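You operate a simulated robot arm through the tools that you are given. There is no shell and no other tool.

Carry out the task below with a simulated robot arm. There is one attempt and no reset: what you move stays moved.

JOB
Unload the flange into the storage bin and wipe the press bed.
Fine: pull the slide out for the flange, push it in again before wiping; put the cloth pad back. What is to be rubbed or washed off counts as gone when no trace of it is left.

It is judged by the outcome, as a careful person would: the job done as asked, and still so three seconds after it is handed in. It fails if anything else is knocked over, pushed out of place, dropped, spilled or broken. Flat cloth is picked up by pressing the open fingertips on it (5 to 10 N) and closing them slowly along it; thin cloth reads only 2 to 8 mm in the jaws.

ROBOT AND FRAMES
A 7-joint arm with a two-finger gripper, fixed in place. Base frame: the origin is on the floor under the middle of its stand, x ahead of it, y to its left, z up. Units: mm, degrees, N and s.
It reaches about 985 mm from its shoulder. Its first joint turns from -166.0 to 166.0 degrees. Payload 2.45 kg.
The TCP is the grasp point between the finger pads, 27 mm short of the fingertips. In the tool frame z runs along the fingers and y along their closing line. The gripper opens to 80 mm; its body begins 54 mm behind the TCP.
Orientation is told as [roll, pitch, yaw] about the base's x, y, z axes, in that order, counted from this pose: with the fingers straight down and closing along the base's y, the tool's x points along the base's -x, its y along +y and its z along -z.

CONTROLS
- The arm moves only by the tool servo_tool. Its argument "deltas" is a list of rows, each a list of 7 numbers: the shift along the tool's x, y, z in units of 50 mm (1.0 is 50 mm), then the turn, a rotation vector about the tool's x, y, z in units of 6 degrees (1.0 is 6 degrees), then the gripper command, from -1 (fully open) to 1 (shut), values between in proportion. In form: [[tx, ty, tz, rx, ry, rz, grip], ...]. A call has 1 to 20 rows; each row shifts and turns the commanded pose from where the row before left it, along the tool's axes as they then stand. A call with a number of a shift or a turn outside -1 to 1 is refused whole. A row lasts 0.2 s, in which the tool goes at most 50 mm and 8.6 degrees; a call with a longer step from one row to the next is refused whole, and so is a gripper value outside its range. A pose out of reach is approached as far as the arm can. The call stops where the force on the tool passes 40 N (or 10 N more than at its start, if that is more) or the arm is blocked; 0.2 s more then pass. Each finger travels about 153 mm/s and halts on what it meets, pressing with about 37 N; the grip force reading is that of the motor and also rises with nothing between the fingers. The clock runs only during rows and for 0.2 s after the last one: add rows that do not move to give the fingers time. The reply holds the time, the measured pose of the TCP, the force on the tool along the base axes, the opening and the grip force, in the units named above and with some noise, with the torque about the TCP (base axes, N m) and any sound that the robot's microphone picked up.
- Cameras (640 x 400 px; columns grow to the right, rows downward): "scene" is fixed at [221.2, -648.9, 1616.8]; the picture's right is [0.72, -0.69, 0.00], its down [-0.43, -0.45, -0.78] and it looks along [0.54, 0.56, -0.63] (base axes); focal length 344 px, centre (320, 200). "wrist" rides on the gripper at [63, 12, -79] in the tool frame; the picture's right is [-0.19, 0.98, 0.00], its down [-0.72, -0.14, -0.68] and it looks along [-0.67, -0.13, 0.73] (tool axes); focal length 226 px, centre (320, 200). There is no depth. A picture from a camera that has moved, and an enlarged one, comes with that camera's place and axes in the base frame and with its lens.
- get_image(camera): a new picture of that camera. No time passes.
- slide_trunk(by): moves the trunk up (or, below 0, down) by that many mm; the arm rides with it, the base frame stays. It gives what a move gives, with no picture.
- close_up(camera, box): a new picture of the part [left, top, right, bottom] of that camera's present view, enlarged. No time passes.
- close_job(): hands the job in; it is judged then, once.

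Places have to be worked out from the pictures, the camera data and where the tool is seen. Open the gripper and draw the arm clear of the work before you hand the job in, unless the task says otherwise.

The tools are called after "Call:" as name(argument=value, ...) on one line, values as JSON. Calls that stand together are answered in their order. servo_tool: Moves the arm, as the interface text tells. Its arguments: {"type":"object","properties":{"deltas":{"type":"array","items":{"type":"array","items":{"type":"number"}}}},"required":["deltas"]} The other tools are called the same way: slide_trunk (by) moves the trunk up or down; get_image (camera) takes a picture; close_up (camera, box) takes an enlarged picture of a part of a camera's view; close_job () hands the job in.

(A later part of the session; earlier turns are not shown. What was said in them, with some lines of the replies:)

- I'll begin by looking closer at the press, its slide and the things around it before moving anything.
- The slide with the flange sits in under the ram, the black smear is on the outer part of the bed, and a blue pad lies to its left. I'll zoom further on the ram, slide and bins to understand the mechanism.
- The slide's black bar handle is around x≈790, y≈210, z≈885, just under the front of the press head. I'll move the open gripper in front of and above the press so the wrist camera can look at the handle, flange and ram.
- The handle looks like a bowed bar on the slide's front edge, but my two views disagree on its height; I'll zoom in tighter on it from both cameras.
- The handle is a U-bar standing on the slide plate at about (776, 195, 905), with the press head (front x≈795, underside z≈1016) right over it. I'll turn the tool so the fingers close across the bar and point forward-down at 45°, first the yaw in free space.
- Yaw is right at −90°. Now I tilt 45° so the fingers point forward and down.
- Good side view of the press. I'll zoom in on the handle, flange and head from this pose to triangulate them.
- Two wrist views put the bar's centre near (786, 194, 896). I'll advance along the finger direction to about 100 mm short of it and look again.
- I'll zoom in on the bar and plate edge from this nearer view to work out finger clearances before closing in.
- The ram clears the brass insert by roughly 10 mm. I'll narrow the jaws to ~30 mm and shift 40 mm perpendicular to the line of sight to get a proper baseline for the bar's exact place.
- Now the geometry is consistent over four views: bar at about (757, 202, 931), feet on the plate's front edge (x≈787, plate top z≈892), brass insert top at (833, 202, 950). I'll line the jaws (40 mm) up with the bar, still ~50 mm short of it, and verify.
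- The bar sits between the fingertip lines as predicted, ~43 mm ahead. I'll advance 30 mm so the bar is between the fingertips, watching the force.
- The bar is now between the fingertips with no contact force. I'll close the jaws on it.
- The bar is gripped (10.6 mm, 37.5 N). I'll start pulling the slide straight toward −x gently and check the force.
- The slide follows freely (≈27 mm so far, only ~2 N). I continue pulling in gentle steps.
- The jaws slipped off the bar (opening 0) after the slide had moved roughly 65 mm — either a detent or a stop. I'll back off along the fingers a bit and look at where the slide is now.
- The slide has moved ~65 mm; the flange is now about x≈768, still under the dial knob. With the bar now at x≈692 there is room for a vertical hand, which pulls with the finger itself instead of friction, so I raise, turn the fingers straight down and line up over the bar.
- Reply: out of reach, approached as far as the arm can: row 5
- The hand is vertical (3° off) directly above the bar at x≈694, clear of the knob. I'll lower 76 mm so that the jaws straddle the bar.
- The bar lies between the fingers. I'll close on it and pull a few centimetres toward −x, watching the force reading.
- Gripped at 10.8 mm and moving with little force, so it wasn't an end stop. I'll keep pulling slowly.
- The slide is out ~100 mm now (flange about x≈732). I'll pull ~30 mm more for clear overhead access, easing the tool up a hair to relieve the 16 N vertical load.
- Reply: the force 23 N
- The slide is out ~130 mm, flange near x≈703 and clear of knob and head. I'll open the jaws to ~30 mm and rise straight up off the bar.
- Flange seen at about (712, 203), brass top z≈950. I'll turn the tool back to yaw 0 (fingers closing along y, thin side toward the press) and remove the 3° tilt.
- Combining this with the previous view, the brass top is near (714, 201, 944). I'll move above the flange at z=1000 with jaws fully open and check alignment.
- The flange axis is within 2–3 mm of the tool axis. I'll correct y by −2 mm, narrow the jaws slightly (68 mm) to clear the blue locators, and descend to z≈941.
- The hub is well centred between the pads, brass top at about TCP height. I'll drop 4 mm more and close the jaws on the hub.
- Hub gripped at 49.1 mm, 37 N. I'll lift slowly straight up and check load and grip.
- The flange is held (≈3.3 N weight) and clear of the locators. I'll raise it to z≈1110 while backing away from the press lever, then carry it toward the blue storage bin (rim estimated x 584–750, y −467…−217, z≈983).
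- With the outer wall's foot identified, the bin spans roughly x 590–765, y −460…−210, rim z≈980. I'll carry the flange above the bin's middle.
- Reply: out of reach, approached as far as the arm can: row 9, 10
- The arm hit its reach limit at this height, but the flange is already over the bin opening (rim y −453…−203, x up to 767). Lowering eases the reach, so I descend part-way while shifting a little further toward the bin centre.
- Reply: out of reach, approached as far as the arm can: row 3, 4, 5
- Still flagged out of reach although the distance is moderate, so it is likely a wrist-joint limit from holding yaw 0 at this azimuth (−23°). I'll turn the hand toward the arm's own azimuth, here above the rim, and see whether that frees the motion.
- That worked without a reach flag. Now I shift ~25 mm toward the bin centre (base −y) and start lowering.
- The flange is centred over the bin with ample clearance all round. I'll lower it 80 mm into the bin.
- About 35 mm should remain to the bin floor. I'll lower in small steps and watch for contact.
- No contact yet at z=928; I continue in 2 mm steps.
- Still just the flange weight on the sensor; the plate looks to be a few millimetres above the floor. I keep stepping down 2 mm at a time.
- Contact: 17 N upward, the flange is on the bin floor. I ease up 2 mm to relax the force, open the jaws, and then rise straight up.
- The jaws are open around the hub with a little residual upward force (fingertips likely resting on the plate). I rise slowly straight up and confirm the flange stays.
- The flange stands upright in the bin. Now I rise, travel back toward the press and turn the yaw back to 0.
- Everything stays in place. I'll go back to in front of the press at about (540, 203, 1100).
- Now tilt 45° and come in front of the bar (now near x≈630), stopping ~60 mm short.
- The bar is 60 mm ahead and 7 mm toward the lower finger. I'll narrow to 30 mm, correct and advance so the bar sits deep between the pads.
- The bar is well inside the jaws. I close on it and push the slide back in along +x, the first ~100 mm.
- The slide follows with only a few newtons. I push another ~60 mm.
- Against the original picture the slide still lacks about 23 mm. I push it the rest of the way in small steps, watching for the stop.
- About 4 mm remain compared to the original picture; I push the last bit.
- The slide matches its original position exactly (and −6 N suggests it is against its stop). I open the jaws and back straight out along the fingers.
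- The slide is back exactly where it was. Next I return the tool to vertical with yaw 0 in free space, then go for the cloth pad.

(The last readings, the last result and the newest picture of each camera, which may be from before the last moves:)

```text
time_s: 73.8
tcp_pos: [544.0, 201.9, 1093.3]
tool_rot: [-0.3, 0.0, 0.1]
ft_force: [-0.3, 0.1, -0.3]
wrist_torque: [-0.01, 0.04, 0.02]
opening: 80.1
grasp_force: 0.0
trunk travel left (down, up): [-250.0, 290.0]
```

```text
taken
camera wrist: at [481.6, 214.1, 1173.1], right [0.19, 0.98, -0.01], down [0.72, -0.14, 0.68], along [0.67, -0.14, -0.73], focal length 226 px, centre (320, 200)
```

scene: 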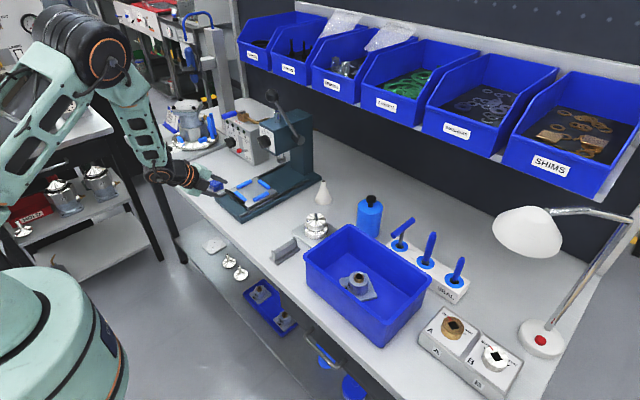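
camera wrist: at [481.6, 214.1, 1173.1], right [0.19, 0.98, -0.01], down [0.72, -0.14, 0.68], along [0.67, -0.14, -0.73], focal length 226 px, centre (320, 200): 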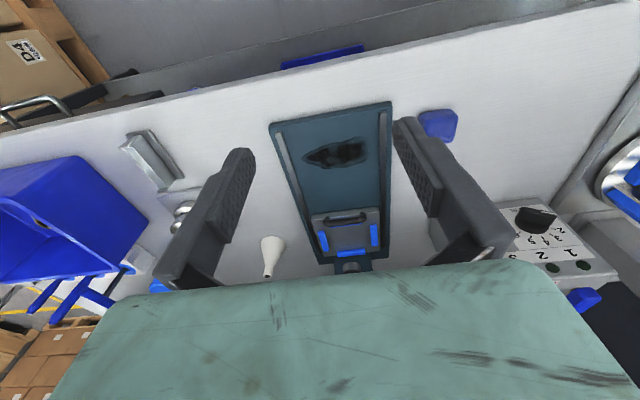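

The pad is at about (650, 349), roughly 30–35 mm tall. I'll move above it with open jaws for a close look.

Call:
servo_tool(deltas=[[-0.353, 0.49, 0.31, 0, 0, 0, -1], [-0.353, 0.49, 0.31, 0, 0, 0, -1], [-0.353, 0.49, 0.31, 0, 0, 0, -1], [-0.353, 0.49, 0.31, 0, 0, 0, -1], [-0.353, 0.49, 0.31, 0, 0, 0, -1], [-0.353, 0.49, 0.31, 0, 0, 0, -1]])

Call:
get_image(camera="wrist")

Call:
close_up(camera="scene", box=[180, 120, 280, 220])

```text
time_s: 75.2
tcp_pos: [650.0, 351.0, 997.1]
tool_rot: [-0.4, 0.0, 0.1]
ft_force: [0.0, 1.3, 0.1]
wrist_torque: [-0.05, 0.05, 0.01]
opening: 80.3
grasp_force: 0.0
trunk travel left (down, up): [-250.0, 290.0]
```

```text
taken
camera wrist: at [588.3, 363.3, 1077.0], right [0.19, 0.98, -0.01], down [0.72, -0.14, 0.68], along [0.67, -0.14, -0.73], focal length 226 px, centre (320, 200)
```

wrist: 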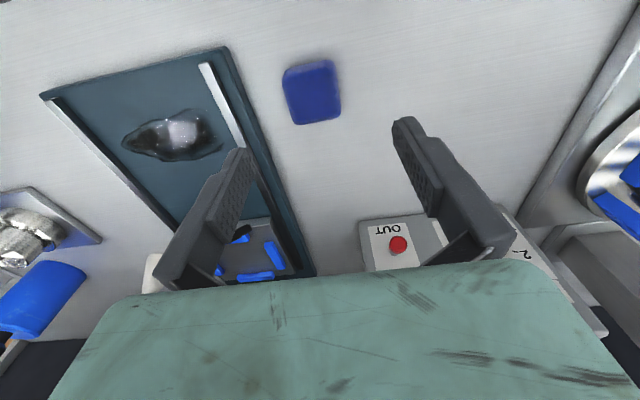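

```text
4.00 times, centred on (230, 170) of scene
camera zoom: at [221.2, -648.9, 1616.8], right [0.72, -0.69, 0.0], down [-0.43, -0.45, -0.78], along [0.54, 0.56, -0.63], focal length 1376 px, centre (680, 320)
```

zoom: 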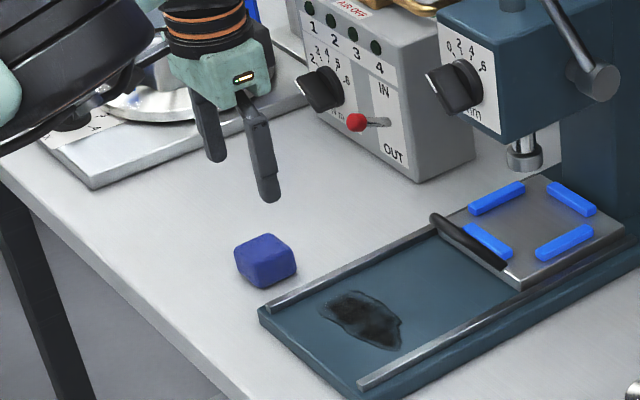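

Call:
close_up(camera="wrist", box=[250, 40, 380, 150])

Call:
close_up(camera="scene", box=[200, 170, 240, 200])

```text
3.64 times, centred on (315, 95) of wrist
camera zoom: at [588.3, 363.3, 1077.0], right [0.19, 0.98, -0.01], down [0.72, -0.14, 0.68], along [0.67, -0.14, -0.73], focal length 822 px, centre (338, 582)
```

zoom: 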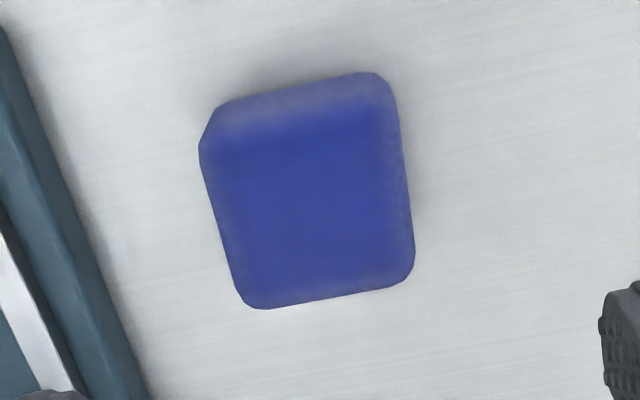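

```text
13.33 times, centred on (220, 185) of scene
camera zoom: at [221.2, -648.9, 1616.8], right [0.72, -0.69, 0.0], down [-0.43, -0.45, -0.78], along [0.54, 0.56, -0.63], focal length 4586 px, centre (1653, 400)
```

zoom: 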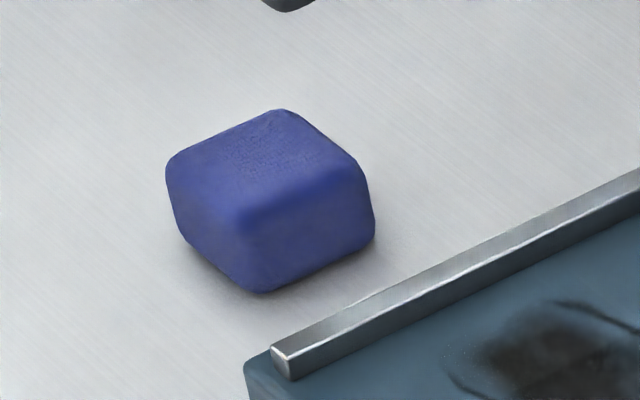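

The pad is a soft block about 42×42×30 mm, square to the axes, centred at (650, 345.5) — I note this as its home. I'll set the jaws to 60 mm and descend to z≈912 first.

Call:
servo_tool(deltas=[[0, -0.055, 0.4, 0, 0, 0, -0.5], [0, -0.055, 0.5, 0, 0, 0, -0.5], [0, 0, 0.4, 0, 0, 0, -0.5], [0, 0, 0.3, 0, 0, 0, -0.5], [0, 0, 0.1, 0, 0, 0, -0.5]])

Call:
get_image(camera="wrist")

Call:
close_up(camera="scene", box=[190, 150, 250, 200])

```text
time_s: 76.4
tcp_pos: [651.4, 342.8, 912.4]
tool_rot: [-0.3, -0.2, 0.1]
ft_force: [0.6, 0.3, -0.1]
wrist_torque: [-0.02, -0.02, -0.02]
opening: 60.0
grasp_force: 0.1
trunk travel left (down, up): [-250.0, 290.0]
```

```text
taken
camera wrist: at [587.6, 354.4, 993.3], right [0.19, 0.98, -0.01], down [0.72, -0.14, 0.68], along [0.67, -0.14, -0.73], focal length 226 px, centre (320, 200)
```

wrist: 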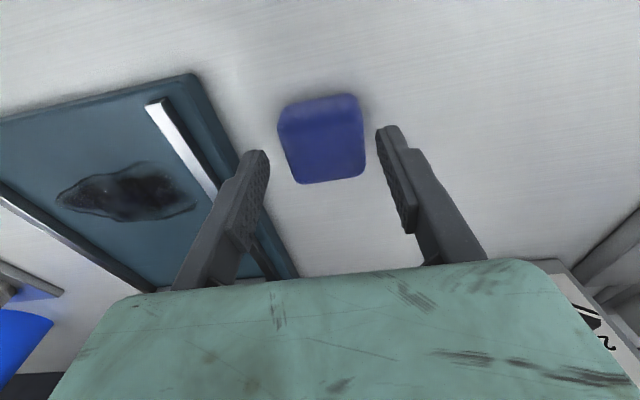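

```text
8.00 times, centred on (220, 175) of scene
camera zoom: at [221.2, -648.9, 1616.8], right [0.72, -0.69, 0.0], down [-0.43, -0.45, -0.78], along [0.54, 0.56, -0.63], focal length 2752 px, centre (1120, 400)
```

zoom: 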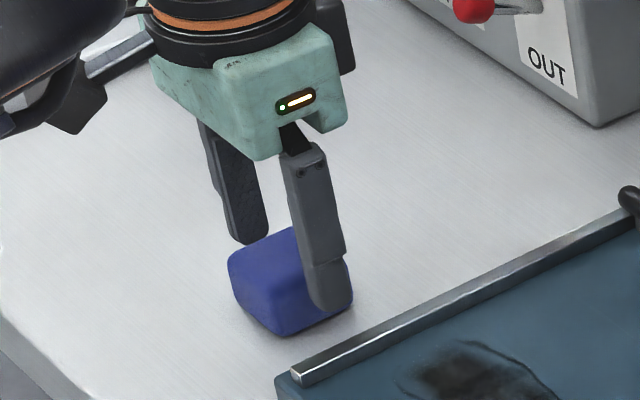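

The jaws straddle the pad. Heights are a bit uncertain, so I'll descend in small guarded steps and check how far the tips reach down its sides.

Call:
servo_tool(deltas=[[0, 0.04, 0.1, 0, 0, 0, -0.5], [0, 0, 0.1, 0, 0, 0, -0.5], [0, 0, 0.06, 0, 0, 0, -0.5], [0, 0, 0.06, 0, 0, 0, -0.5]])

Call:
close_up(camera="scene", box=[190, 150, 250, 200])

Call:
get_image(camera="wrist")

```text
time_s: 77.4
tcp_pos: [650.3, 345.2, 899.1]
tool_rot: [-0.3, -0.1, -0.1]
ft_force: [-0.4, 0.8, 0.0]
wrist_torque: [0.0, 0.0, 0.01]
opening: 60.1
grasp_force: 0.0
trunk travel left (down, up): [-250.0, 290.0]
```

```text
8.00 times, centred on (220, 175) of scene
camera zoom: at [221.2, -648.9, 1616.8], right [0.72, -0.69, 0.0], down [-0.43, -0.45, -0.78], along [0.54, 0.56, -0.63], focal length 2752 px, centre (1120, 400)
```

zoom: 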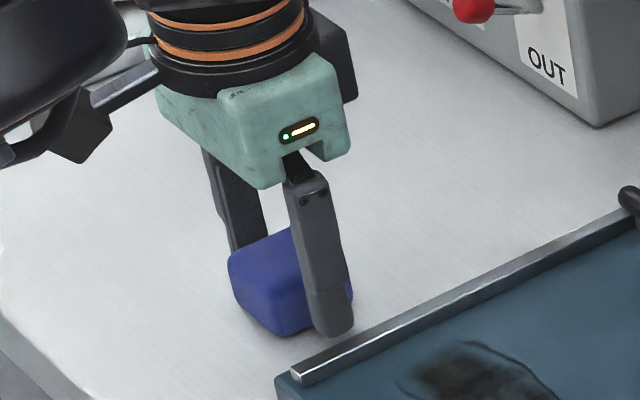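

```text
taken
camera wrist: at [587.1, 356.4, 978.0], right [0.19, 0.98, -0.01], down [0.72, -0.14, 0.68], along [0.67, -0.14, -0.73], focal length 226 px, centre (320, 200)
```

wrist: 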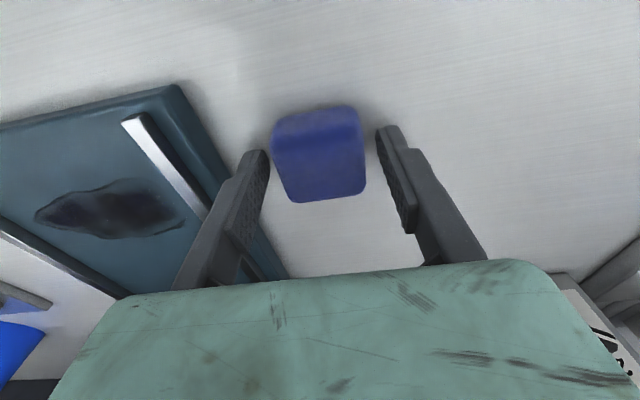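

The tips are at z≈872 beside the pad. I'll creep down with force sensing to learn the table height before choosing the grip depth.

Call:
servo_tool(deltas=[[0, 0, 0.04, 0, 0, 0, -0.5], [0, 0, 0.04, 0, 0, 0, -0.5], [0, 0, 0.04, 0, 0, 0, -0.5], [0, 0, 0.03, 0, 0, 0, -0.5]])

```text
time_s: 78.4
tcp_pos: [649.8, 344.5, 892.3]
tool_rot: [-0.1, -0.1, 0.0]
ft_force: [1.6, 4.8, 11.7]
wrist_torque: [0.45, 0.02, -0.12]
opening: 58.3
grasp_force: 0.1
trunk travel left (down, up): [-250.0, 290.0]
```

The y+ fingertip touched at TCP z=892.3, so the table top is at z≈865 and the pad spans z 865–888. I'll raise 9 mm so ~9 mm of pad sticks out below the tips, then close on it.

Call:
servo_tool(deltas=[[0, 0, -0.1, 0, 0, 0, -0.5], [0, 0, -0.09, 0, 0, 0, -0.5], [0, 0, 0, 0, 0, 0, -0.2], [0, 0, 0, 0, 0, 0, 0.1], [0, 0, 0, 0, 0, 0, 0.5], [0, 0, 0, 0, 0, 0, 1], [0, 0, 0, 0, 0, 0, 1]])

Call:
get_image(camera="wrist")

Call:
close_up(camera="scene", box=[190, 150, 250, 200])

```text
time_s: 80.0
tcp_pos: [650.3, 345.2, 901.3]
tool_rot: [-0.3, 0.0, 0.0]
ft_force: [-0.7, 0.1, 0.6]
wrist_torque: [0.01, 0.02, -0.01]
opening: 42.7
grasp_force: 36.6
trunk travel left (down, up): [-250.0, 290.0]
```

```text
taken
camera wrist: at [587.4, 356.9, 980.1], right [0.19, 0.98, -0.01], down [0.72, -0.14, 0.68], along [0.67, -0.14, -0.73], focal length 226 px, centre (320, 200)
```

wrist: 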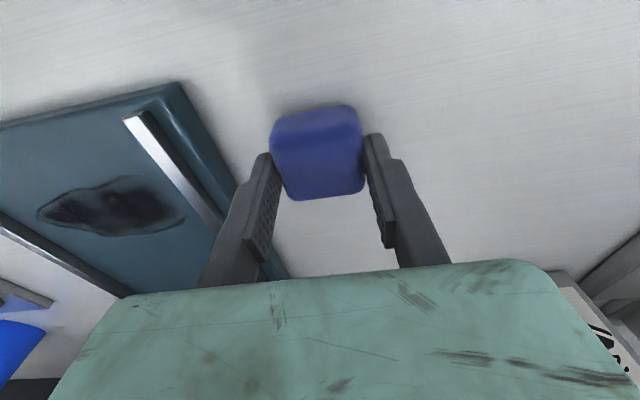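

```text
8.00 times, centred on (220, 175) of scene
camera zoom: at [221.2, -648.9, 1616.8], right [0.72, -0.69, 0.0], down [-0.43, -0.45, -0.78], along [0.54, 0.56, -0.63], focal length 2752 px, centre (1120, 400)
```

zoom: 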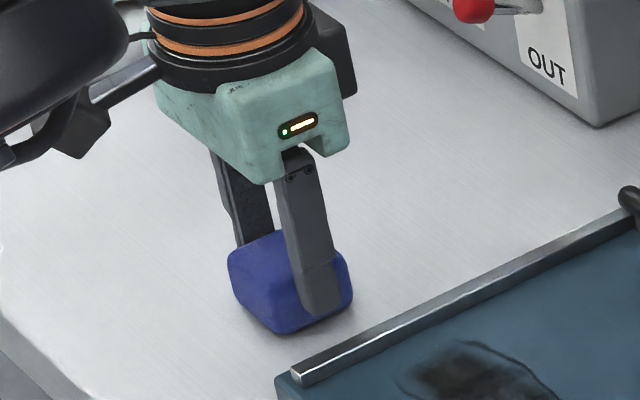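

The pad is held (42.7 mm); its home is TCP (650.3, 345.2, 901.3). I'll lift it and carry it over the rail to above the smear (smear spans about x 638–690, y 155–252, between rails with inner edges y≈132 and 272).

Call:
servo_tool(deltas=[[0, 0, -0.2, 0, 0, 0, 1], [0, 0, -0.4, 0, 0, 0, 1], [0, 0, -0.4, 0, 0, 0, 1], [0, -0.3, 0, 0, 0, 0, 1], [0, -0.5, 0, 0, 0, 0, 1], [-0.1, -0.6, 0, 0, 0, 0, 1], [-0.1, -0.6, 0, 0, 0, 0, 1], [0, -0.5, 0, 0, 0, 0, 1], [0, -0.36, 0, 0, 0, 0, 1]])

Call:
get_image(camera="wrist")

Call:
close_up(camera="scene", box=[190, 130, 290, 220])

```text
time_s: 82.0
tcp_pos: [659.4, 201.2, 950.9]
tool_rot: [-0.3, -0.2, -0.1]
ft_force: [1.0, -0.8, -0.1]
wrist_torque: [-0.01, 0.02, 0.05]
opening: 42.6
grasp_force: 37.2
trunk travel left (down, up): [-250.0, 290.0]
```

```text
taken
camera wrist: at [597.0, 213.4, 1030.8], right [0.19, 0.98, -0.01], down [0.72, -0.14, 0.68], along [0.67, -0.14, -0.73], focal length 226 px, centre (320, 200)
```

wrist: 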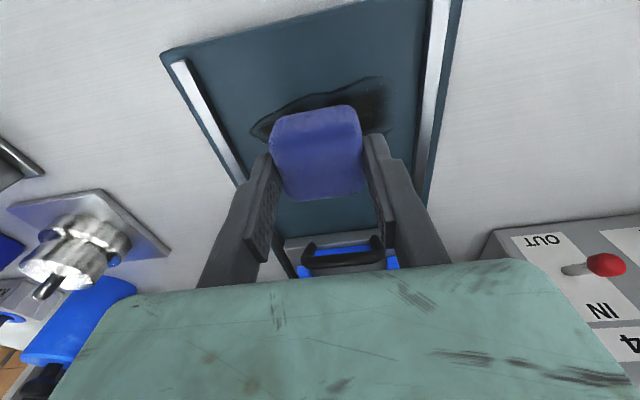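

```text
4.44 times, centred on (240, 175) of scene
camera zoom: at [221.2, -648.9, 1616.8], right [0.72, -0.69, 0.0], down [-0.43, -0.45, -0.78], along [0.54, 0.56, -0.63], focal length 1529 px, centre (676, 311)
```

zoom: 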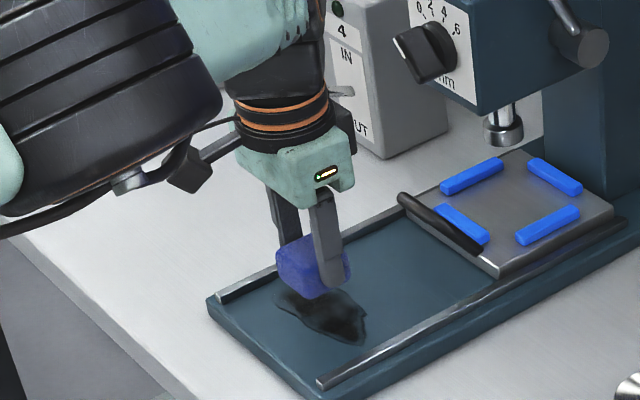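

I'm over the smear with the pad. I'll lower to just above the bed, then creep to contact.

Call:
servo_tool(deltas=[[0, 0, 0.2, 0, 0, 0, 1], [0, 0, 0.2, 0, 0, 0, 1], [0, 0, 0.1, 0, 0, 0, 1], [0, 0, 0.04, 0, 0, 0, 1], [0, 0, 0.03, 0, 0, 0, 1]])

```text
time_s: 83.2
tcp_pos: [659.2, 202.1, 922.5]
tool_rot: [-0.3, 0.1, 0.1]
ft_force: [0.7, 0.3, 0.3]
wrist_torque: [0.0, -0.01, -0.04]
opening: 42.8
grasp_force: 37.1
trunk travel left (down, up): [-250.0, 290.0]
```

Call:
servo_tool(deltas=[[0, 0, 0.04, 0, 0, 0, 1], [0, 0, 0.03, 0, 0, 0, 1], [0, 0, 0, 0, 0, 0, 1]])

```text
time_s: 84.0
tcp_pos: [659.8, 201.4, 919.5]
tool_rot: [-0.2, 0.0, 0.0]
ft_force: [-1.2, -0.3, 0.0]
wrist_torque: [0.0, 0.0, -0.01]
opening: 42.8
grasp_force: 37.0
trunk travel left (down, up): [-250.0, 290.0]
```

No contact yet at 919.5 (pad bottom ≈ 883.5); I continue down in ~1.5 mm steps.

Call:
servo_tool(deltas=[[0, 0, 0.03, 0, 0, 0, 1], [0, 0, 0.03, 0, 0, 0, 1], [0, 0, 0, 0, 0, 0, 1]])

```text
time_s: 84.8
tcp_pos: [660.0, 201.0, 917.3]
tool_rot: [-0.3, -0.1, 0.0]
ft_force: [-0.1, -0.7, 8.7]
wrist_torque: [0.1, 0.04, 0.01]
opening: 42.8
grasp_force: 37.6
trunk travel left (down, up): [-250.0, 290.0]
```

Contact with 8.7 N on the bed. I start rubbing along y between the rails (TCP y 172–232) at x=660.

Call:
servo_tool(deltas=[[0, -0.15, 0, 0, 0, 0, 1], [0, -0.15, 0, 0, 0, 0, 1], [0, -0.15, 0, 0, 0, 0, 1], [0, -0.13, 0, 0, 0, 0, 1], [0, 0.15, 0, 0, 0, 0, 1], [0, 0.15, 0, 0, 0, 0, 1], [0, 0.15, 0, 0, 0, 0, 1], [0, 0.15, 0, 0, 0, 0, 1], [0, 0.15, 0, 0, 0, 0, 1], [0, 0.15, 0, 0, 0, 0, 1], [0, 0.15, 0, 0, 0, 0, 1], [0, 0.15, 0, 0, 0, 0, 1]])

Call:
get_image(camera="wrist")

Call:
close_up(camera="scene", box=[190, 130, 290, 220])

```text
time_s: 87.4
tcp_pos: [658.4, 232.5, 916.4]
tool_rot: [-0.1, -0.1, 0.0]
ft_force: [0.4, -6.4, 16.9]
wrist_torque: [-0.08, 0.0, -0.02]
opening: 42.5
grasp_force: 37.0
trunk travel left (down, up): [-250.0, 290.0]
```

```text
taken
camera wrist: at [595.6, 244.4, 996.8], right [0.19, 0.98, 0.0], down [0.72, -0.14, 0.68], along [0.67, -0.14, -0.73], focal length 226 px, centre (320, 200)
```

wrist: 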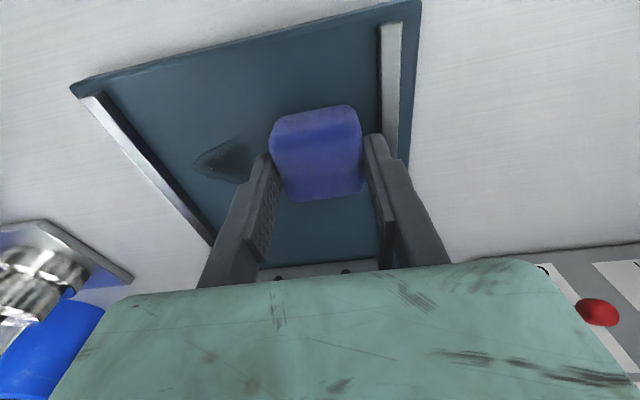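

```text
4.44 times, centred on (240, 175) of scene
camera zoom: at [221.2, -648.9, 1616.8], right [0.72, -0.69, 0.0], down [-0.43, -0.45, -0.78], along [0.54, 0.56, -0.63], focal length 1529 px, centre (676, 311)
```

zoom: 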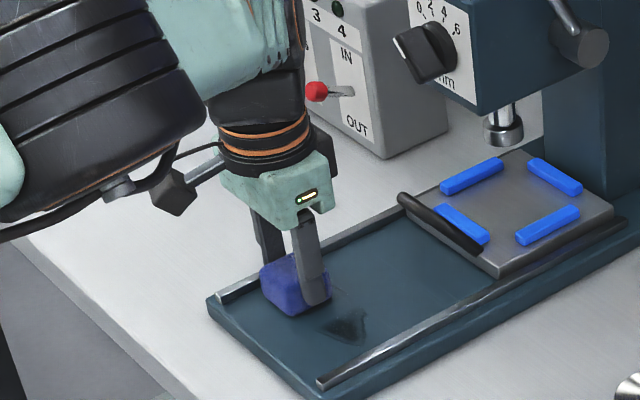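

The rubbing works: only a faint patch at the −y end is visible. I ease the pressure by 1 mm and do further strokes over the rest of the area.

Call:
servo_tool(deltas=[[0.3, 0, -0.02, 0, 0, 0, 1], [0, -0.153, 0, 0, 0, 0, 1], [0, -0.153, 0, 0, 0, 0, 1], [0, -0.153, 0, 0, 0, 0, 1], [0, -0.153, 0, 0, 0, 0, 1], [0, -0.153, 0, 0, 0, 0, 1], [0, -0.153, 0, 0, 0, 0, 1], [0, -0.153, 0, 0, 0, 0, 1], [0, -0.153, 0, 0, 0, 0, 1], [-0.35, 0, 0, 0, 0, 0, 1], [0, 0.15, 0, 0, 0, 0, 1], [0, 0.15, 0, 0, 0, 0, 1], [0, 0.15, 0, 0, 0, 0, 1], [0, -0.15, 0, 0, 0, 0, 1], [0, -0.15, 0, 0, 0, 0, 1], [0, -0.15, 0, 0, 0, 0, 1], [-0.35, 0, 0, 0, 0, 0, 1], [0, 0.15, 0, 0, 0, 0, 1], [0, 0.15, 0, 0, 0, 0, 1], [0, 0.15, 0, 0, 0, 0, 1]])

Call:
get_image(camera="wrist")

Call:
close_up(camera="scene", box=[190, 130, 290, 220])

```text
time_s: 91.6
tcp_pos: [679.5, 195.9, 917.3]
tool_rot: [-0.3, -0.1, -0.1]
ft_force: [0.0, -0.3, -0.4]
wrist_torque: [0.02, -0.03, 0.0]
opening: 42.6
grasp_force: 36.4
trunk travel left (down, up): [-250.0, 290.0]
```

```text
taken
camera wrist: at [616.2, 206.6, 997.7], right [0.19, 0.98, -0.01], down [0.72, -0.14, 0.68], along [0.67, -0.14, -0.73], focal length 226 px, centre (320, 200)
```

wrist: 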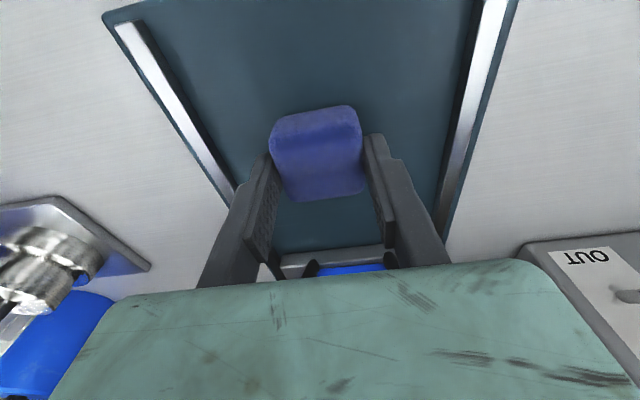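

```text
4.44 times, centred on (240, 175) of scene
camera zoom: at [221.2, -648.9, 1616.8], right [0.72, -0.69, 0.0], down [-0.43, -0.45, -0.78], along [0.54, 0.56, -0.63], focal length 1529 px, centre (676, 311)
```

zoom: 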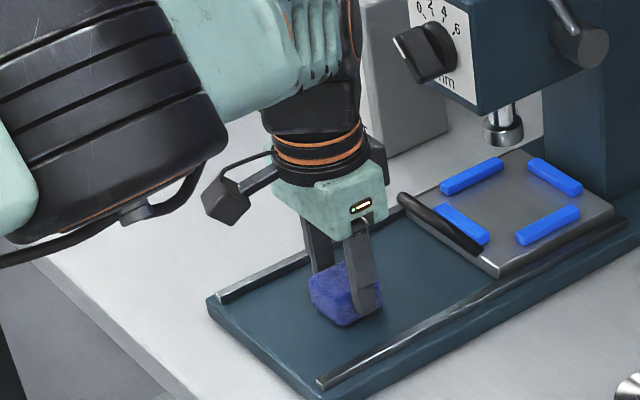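

The visible bed looks clean; contact has just been lost, so I press 1.5 mm down again and do one more full coverage at x≈680, 660 and 640.

Call:
servo_tool(deltas=[[0, 0, 0.03, 0, 0, 0, 1], [-0.1, -0.15, 0, 0, 0, 0, 1], [0, -0.15, 0, 0, 0, 0, 1], [0, -0.15, 0, 0, 0, 0, 1], [0, 0.17, 0, 0, 0, 0, 1], [0, 0.17, 0, 0, 0, 0, 1], [0, 0.17, 0, 0, 0, 0, 1], [0, 0.17, 0, 0, 0, 0, 1], [0, 0.17, 0, 0, 0, 0, 1], [0, 0.17, 0, 0, 0, 0, 1], [0, 0.17, 0, 0, 0, 0, 1], [0.4, 0, 0, 0, 0, 0, 1], [0, -0.17, 0, 0, 0, 0, 1], [0, -0.17, 0, 0, 0, 0, 1], [0, -0.17, 0, 0, 0, 0, 1], [0, -0.17, 0, 0, 0, 0, 1], [0, -0.17, 0, 0, 0, 0, 1], [0, -0.17, 0, 0, 0, 0, 1], [0, -0.17, 0, 0, 0, 0, 1]])

Call:
servo_tool(deltas=[[0.4, 0, 0, 0, 0, 0, 1], [0, 0.17, 0, 0, 0, 0, 1], [0, 0.17, 0, 0, 0, 0, 1], [0, 0.17, 0, 0, 0, 0, 1], [0, 0.17, 0, 0, 0, 0, 1], [0, 0.17, 0, 0, 0, 0, 1], [0, 0.17, 0, 0, 0, 0, 1], [0, 0.17, 0, 0, 0, 0, 1], [0, 0, 0, 0, 0, 0, 1]])

Call:
get_image(camera="wrist")

```text
time_s: 95.6
tcp_pos: [664.2, 172.0, 917.3]
tool_rot: [-0.2, -0.1, -0.1]
ft_force: [0.7, 2.9, 13.1]
wrist_torque: [0.19, 0.0, -0.02]
opening: 42.8
grasp_force: 37.5
trunk travel left (down, up): [-250.0, 290.0]
```

```text
time_s: 97.6
tcp_pos: [645.0, 230.5, 916.4]
tool_rot: [-0.3, -0.1, -0.1]
ft_force: [0.9, -4.9, 16.1]
wrist_torque: [-0.08, 0.04, 0.0]
opening: 42.6
grasp_force: 37.0
trunk travel left (down, up): [-250.0, 290.0]
```

```text
taken
camera wrist: at [581.6, 242.1, 996.3], right [0.19, 0.98, 0.0], down [0.72, -0.14, 0.68], along [0.67, -0.14, -0.73], focal length 226 px, centre (320, 200)
```

wrist: 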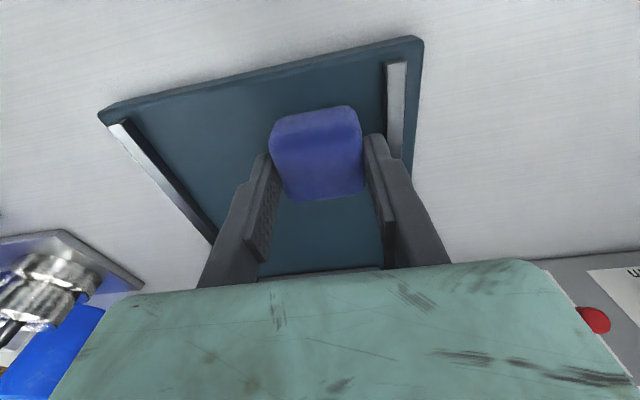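

The bed looks clean all round the pad. I'll lift the pad clear and inspect the whole bed from above.

Call:
servo_tool(deltas=[[0, 0, -0.1, 0, 0, 0, 1], [0, 0, -0.4, 0, 0, 0, 1], [0, 0, -0.5, 0, 0, 0, 1], [0.4, 0, -0.5, 0, 0, 0, 1], [0.6, 0, -0.3, 0, 0, 0, 1], [0.6, 0, 0, 0, 0, 0, 1]])

Call:
get_image(camera="wrist")

Call:
close_up(camera="scene", box=[205, 155, 290, 225])

```text
time_s: 99.0
tcp_pos: [564.8, 230.6, 1003.9]
tool_rot: [-0.3, -0.2, 0.1]
ft_force: [0.3, 0.0, -0.8]
wrist_torque: [0.02, -0.01, 0.01]
opening: 42.6
grasp_force: 37.3
trunk travel left (down, up): [-250.0, 290.0]
```

```text
taken
camera wrist: at [502.6, 242.0, 1083.9], right [0.19, 0.98, -0.01], down [0.72, -0.14, 0.68], along [0.67, -0.14, -0.73], focal length 226 px, centre (320, 200)
```

wrist: 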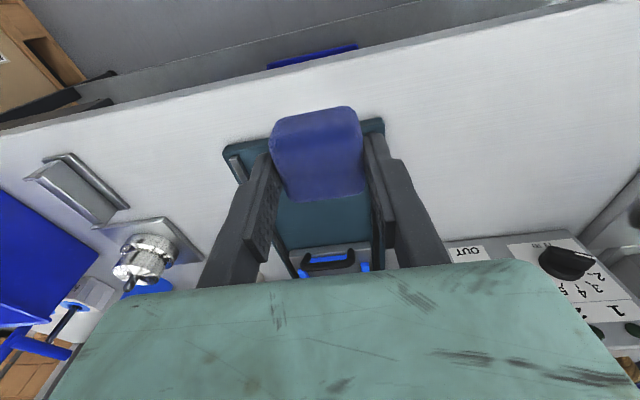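

```text
5.71 times, centred on (248, 190) of scene
camera zoom: at [221.2, -648.9, 1616.8], right [0.72, -0.69, 0.0], down [-0.43, -0.45, -0.78], along [0.54, 0.56, -0.63], focal length 1966 px, centre (734, 257)
```

zoom: 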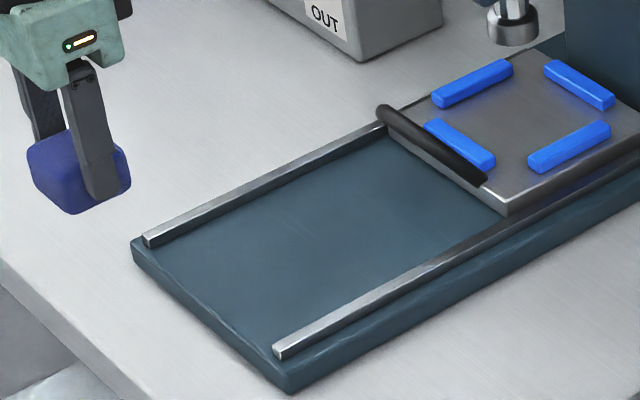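

The bed appears spotless in the scene view; I'll zoom more tightly to check for any faint residue before putting the pad back.

Call:
close_up(camera="scene", box=[220, 178, 275, 215])

```text
10.81 times, centred on (248, 196) of scene
camera zoom: at [221.2, -648.9, 1616.8], right [0.72, -0.69, 0.0], down [-0.43, -0.45, -0.78], along [0.54, 0.56, -0.63], focal length 3719 px, centre (1104, 238)
```

zoom: 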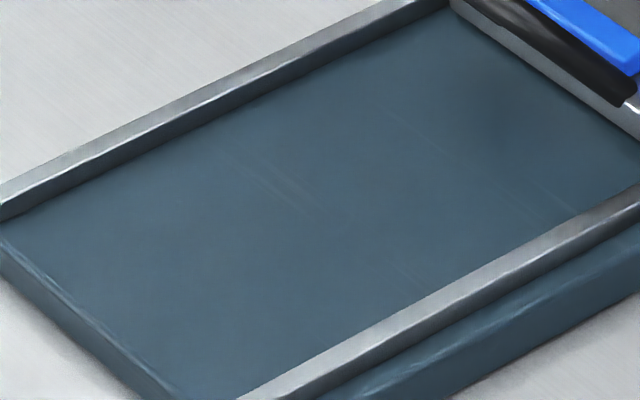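

No residue, only the faint machining scratches. Now I carry the pad back above its home spot (650, 345).

Call:
servo_tool(deltas=[[-0.3, 0.4, 0, 0, 0, 0, 1], [-0.4, 0.5, 0, 0, 0, 0, 1], [-0.4, 0.5, 0, 0, 0, 0, 1], [-0.4, 0.5, 0.2, 0, 0, 0, 1], [-0.21, 0.39, 0.3, 0, 0, 0, 1], [0, 0, 0.4, 0, 0, 0, 1]])

Call:
get_image(camera="wrist")

Call:
close_up(camera="wrist", box=[0, 30, 280, 280])

```text
time_s: 100.4
tcp_pos: [651.0, 346.9, 960.1]
tool_rot: [-0.3, 0.0, 0.0]
ft_force: [-0.4, 1.4, -0.4]
wrist_torque: [0.01, 0.02, -0.02]
opening: 42.7
grasp_force: 36.9
trunk travel left (down, up): [-250.0, 290.0]
```

```text
taken
camera wrist: at [588.6, 359.4, 1040.4], right [0.19, 0.98, -0.01], down [0.72, -0.14, 0.68], along [0.67, -0.14, -0.73], focal length 226 px, centre (320, 200)
```

wrist: 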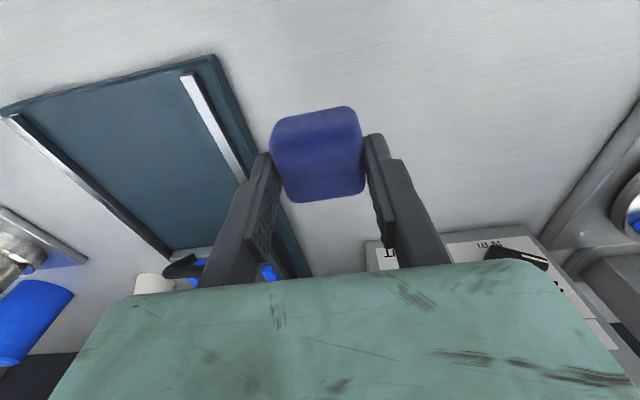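

```text
1.60 times, centred on (140, 155) of wrist
camera zoom: at [588.6, 359.4, 1040.4], right [0.19, 0.98, -0.01], down [0.72, -0.14, 0.68], along [0.67, -0.14, -0.73], focal length 362 px, centre (608, 272)
```

zoom: 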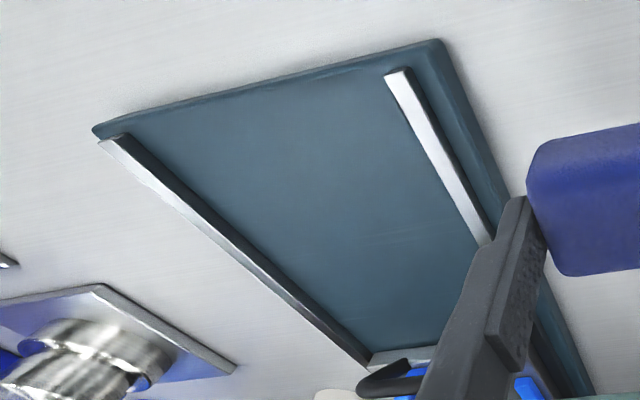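

The bed is clean from this angle too. I lower the pad back onto its home spot.

Call:
servo_tool(deltas=[[0.01, -0.016, 0.3, 0, 0, 0, 1], [0, 0, 0.4, 0, 0, 0, 1], [0, 0, 0.3, 0, 0, 0, 1], [0, 0, 0.1, 0, 0, 0, 1], [0, 0, 0.04, 0, 0, 0, 1], [0, 0, 0.03, 0, 0, 0, 1]])

Call:
get_image(camera="wrist")

Call:
close_up(camera="scene", box=[190, 150, 250, 200])

```text
time_s: 101.8
tcp_pos: [648.9, 345.8, 901.2]
tool_rot: [-0.3, 0.0, 0.0]
ft_force: [-0.1, -0.2, -0.6]
wrist_torque: [-0.02, 0.05, 0.0]
opening: 42.5
grasp_force: 37.2
trunk travel left (down, up): [-250.0, 290.0]
```

```text
taken
camera wrist: at [586.3, 357.4, 981.2], right [0.19, 0.98, -0.01], down [0.72, -0.14, 0.68], along [0.67, -0.14, -0.73], focal length 226 px, centre (320, 200)
```

wrist: 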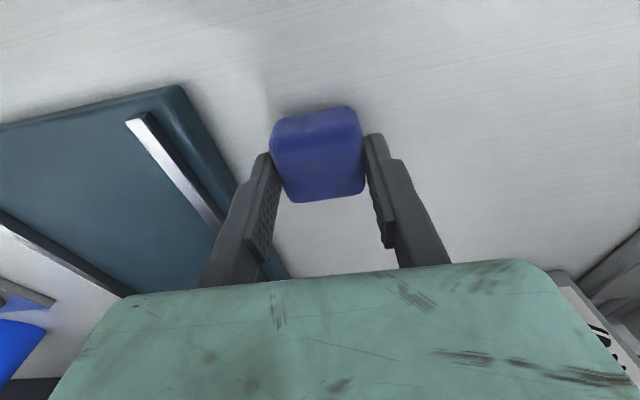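

```text
8.00 times, centred on (220, 175) of scene
camera zoom: at [221.2, -648.9, 1616.8], right [0.72, -0.69, 0.0], down [-0.43, -0.45, -0.78], along [0.54, 0.56, -0.63], focal length 2752 px, centre (1120, 400)
```

zoom: 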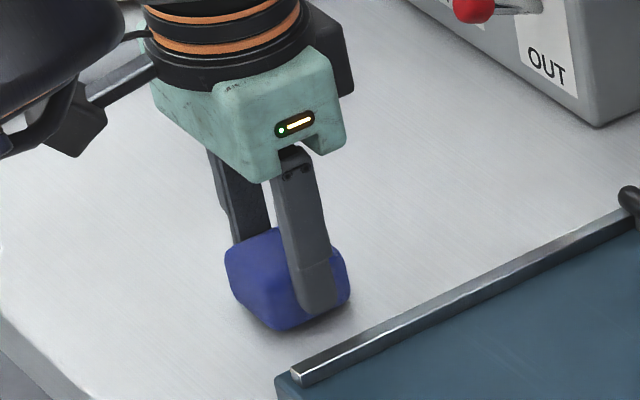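

It is within ~1 mm of home. I nudge +1 mm in x and settle it to contact.

Call:
servo_tool(deltas=[[-0.025, 0, 0.02, 0, 0, 0, 1], [0, 0, 0.02, 0, 0, 0, 1], [0, 0, 0, 0, 0, 0, 1]])

```text
time_s: 102.6
tcp_pos: [649.7, 344.9, 899.5]
tool_rot: [-0.4, -0.1, 0.1]
ft_force: [0.5, 0.9, 0.2]
wrist_torque: [-0.01, 0.01, -0.01]
opening: 42.7
grasp_force: 37.0
trunk travel left (down, up): [-250.0, 290.0]
```

Call:
servo_tool(deltas=[[0, 0, 0.02, 0, 0, 0, 1], [0, 0, 0.02, 0, 0, 0, 1], [0, 0, 0, 0, 0, 0, 1]])

```text
time_s: 103.4
tcp_pos: [650.8, 345.1, 899.3]
tool_rot: [-0.3, -0.1, 0.1]
ft_force: [-2.1, 1.6, 6.4]
wrist_torque: [0.17, 0.06, 0.03]
opening: 42.4
grasp_force: 37.6
trunk travel left (down, up): [-250.0, 290.0]
```

The pad rests on the table (6 N). I open the jaws slowly and then rise straight up.

Call:
servo_tool(deltas=[[0, 0, 0, 0, 0, 0, 0.5], [0, 0, 0, 0, 0, 0, -0.1], [0, 0, 0, 0, 0, 0, -0.3], [0, 0, 0, 0, 0, 0, -0.5], [0, 0, 0, 0, 0, 0, -0.5], [0, 0, -0.2, 0, 0, 0, -0.5], [0, 0, -0.5, 0, 0, 0, -0.5], [0, 0, -0.6, 0, 0, 0, -0.5], [0, 0, -0.6, 0, 0, 0, -0.5]])

Call:
get_image(camera="wrist")

Call:
close_up(camera="scene", box=[200, 170, 240, 200])

```text
time_s: 105.4
tcp_pos: [650.9, 345.1, 993.1]
tool_rot: [-0.2, 0.0, 0.0]
ft_force: [0.2, -0.3, 0.1]
wrist_torque: [-0.03, -0.01, -0.01]
opening: 60.0
grasp_force: 0.0
trunk travel left (down, up): [-250.0, 290.0]
```

```text
taken
camera wrist: at [588.2, 356.3, 1073.3], right [0.19, 0.98, -0.01], down [0.72, -0.14, 0.68], along [0.67, -0.14, -0.73], focal length 226 px, centre (320, 200)
```

wrist: 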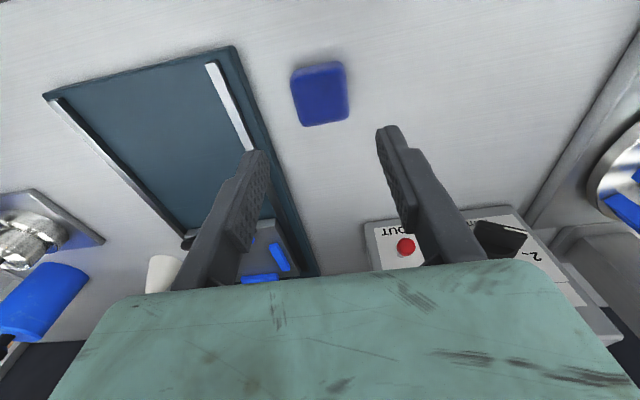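

```text
13.33 times, centred on (220, 185) of scene
camera zoom: at [221.2, -648.9, 1616.8], right [0.72, -0.69, 0.0], down [-0.43, -0.45, -0.78], along [0.54, 0.56, -0.63], focal length 4586 px, centre (1653, 400)
```

zoom: 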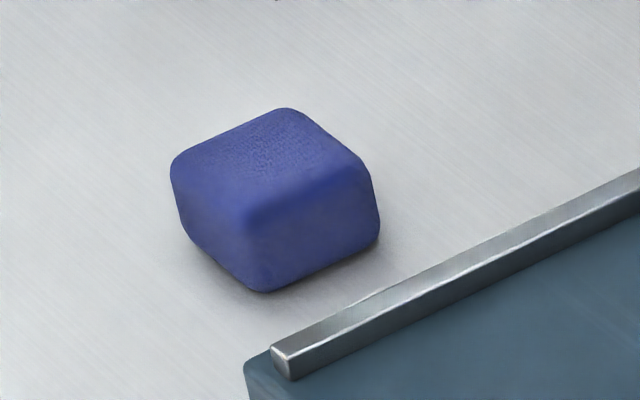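

The pad is back within a millimetre or so. I'll retreat the arm upward and back with the gripper open, then inspect the complete scene.

Call:
servo_tool(deltas=[[0.2, 0, -0.5, 0, 0, 0, -1], [0.3, 0, -0.6, 0, 0, 0, -1], [0.3, -0.2, -0.6, 0, 0, 0, -1], [0.3, -0.4, -0.6, 0, 0, 0, -1], [0.4, -0.5, -0.6, 0, 0, 0, -1], [0.4, -0.6, -0.4, 0, 0, 0, -1], [0.4, -0.6, -0.2, 0, 0, 0, -1], [0.3, -0.6, -0.2, 0, 0, 0, -1], [0, -0.6, 0, 0, 0, 0, -1], [0, -0.6, 0, 0, 0, 0, -1]])

Call:
get_image(camera="scene")

Call:
get_image(camera="wrist")

Call:
close_up(camera="scene", box=[190, 80, 350, 230])

Call:
close_up(camera="scene", box=[260, 170, 540, 400])

```text
time_s: 107.6
tcp_pos: [520.8, 141.0, 1176.1]
tool_rot: [-0.2, 0.0, 0.0]
ft_force: [0.1, -0.4, 0.1]
wrist_torque: [0.04, 0.0, 0.02]
opening: 79.9
grasp_force: 0.0
trunk travel left (down, up): [-250.0, 290.0]
```

```text
taken
```

scene: 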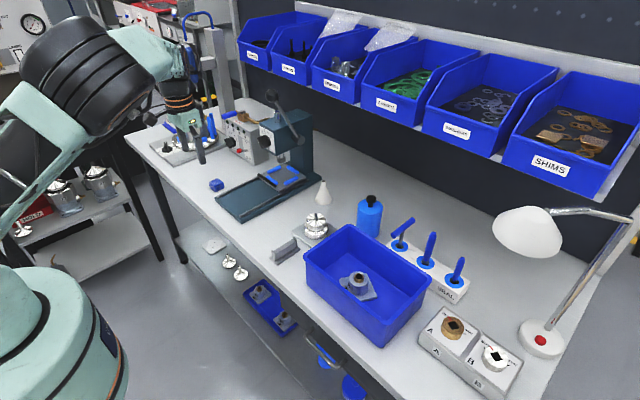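

```text
taken
camera wrist: at [458.0, 153.1, 1257.1], right [0.19, 0.98, -0.01], down [0.72, -0.14, 0.68], along [0.67, -0.14, -0.73], focal length 226 px, centre (320, 200)
```

wrist: 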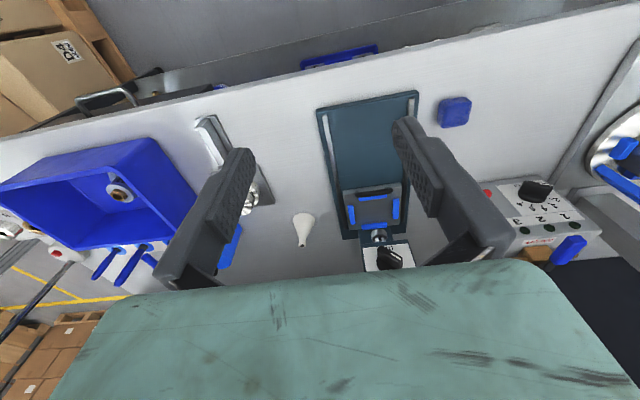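

```text
2.67 times, centred on (270, 155) of scene
camera zoom: at [221.2, -648.9, 1616.8], right [0.72, -0.69, 0.0], down [-0.43, -0.45, -0.78], along [0.54, 0.56, -0.63], focal length 917 px, centre (453, 320)
```

zoom: 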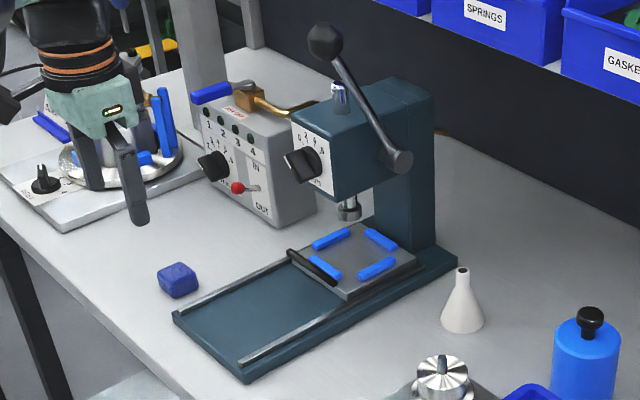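

```text
1.74 times, centred on (400, 285) of scene
camera zoom: at [221.2, -648.9, 1616.8], right [0.72, -0.69, 0.0], down [-0.43, -0.45, -0.78], along [0.54, 0.56, -0.63], focal length 598 px, centre (181, 52)
```

zoom: 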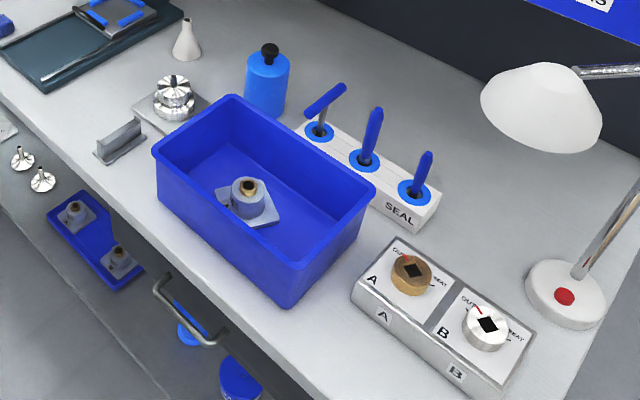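

Everything is in place and the bin hasn't moved. One last tight check of the bed surface from the wrist side before handing in.

Call:
close_up(camera="wrist", box=[305, 80, 430, 210])

Call:
close_up(camera="scene", box=[215, 170, 295, 225])

```text
3.08 times, centred on (368, 145) of wrist
camera zoom: at [458.0, 153.1, 1257.1], right [0.19, 0.98, -0.01], down [0.72, -0.14, 0.68], along [0.67, -0.14, -0.73], focal length 696 px, centre (174, 369)
```

zoom: 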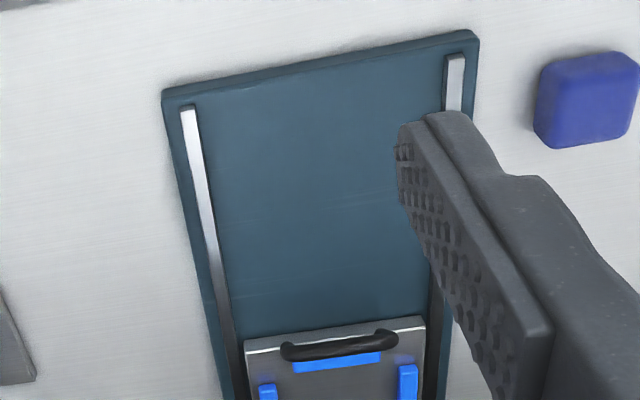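

```text
7.27 times, centred on (255, 198) of scene
camera zoom: at [221.2, -648.9, 1616.8], right [0.72, -0.69, 0.0], down [-0.43, -0.45, -0.78], along [0.54, 0.56, -0.63], focal length 2502 px, centre (793, 218)
```

zoom: 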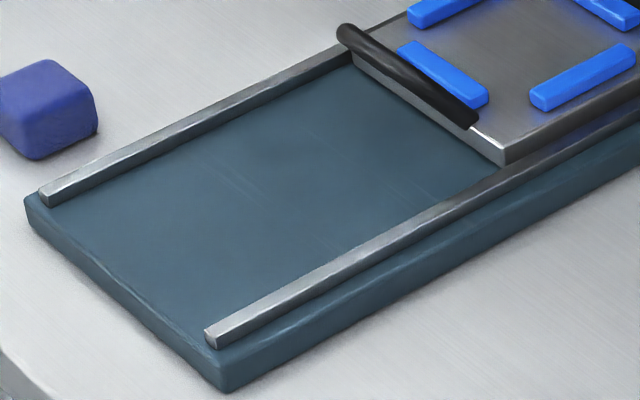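

The flange is in the storage bin, the slide is back in, and the bed shows no trace of the smear. The pad is at its home spot, nothing else has shifted, and the gripper is open and clear of the work. I'm handing the job in.

Call:
close_job()

```text
The job is handed in.
```

The job is done and handed in; I don't have the verdict yet.

- **Flange:** it stands upright in the blue storage bin on the bench.
- **Slide:** I pulled it out for the flange. My grip slipped off the handle once partway, with no harm done. Before wiping, I pushed it back in until it matched its starting position in the camera view.
- **Press bed:** I rubbed the smear off. Close-up views from both cameras showed no trace of it, only faint marks that look like surface scratches.
- **Cloth pad:** it is back within about 1–2 mm of where I picked it up.

Nothing else looked moved or knocked over in the final pictures. The gripper was open and the arm clear of the work when I handed in.
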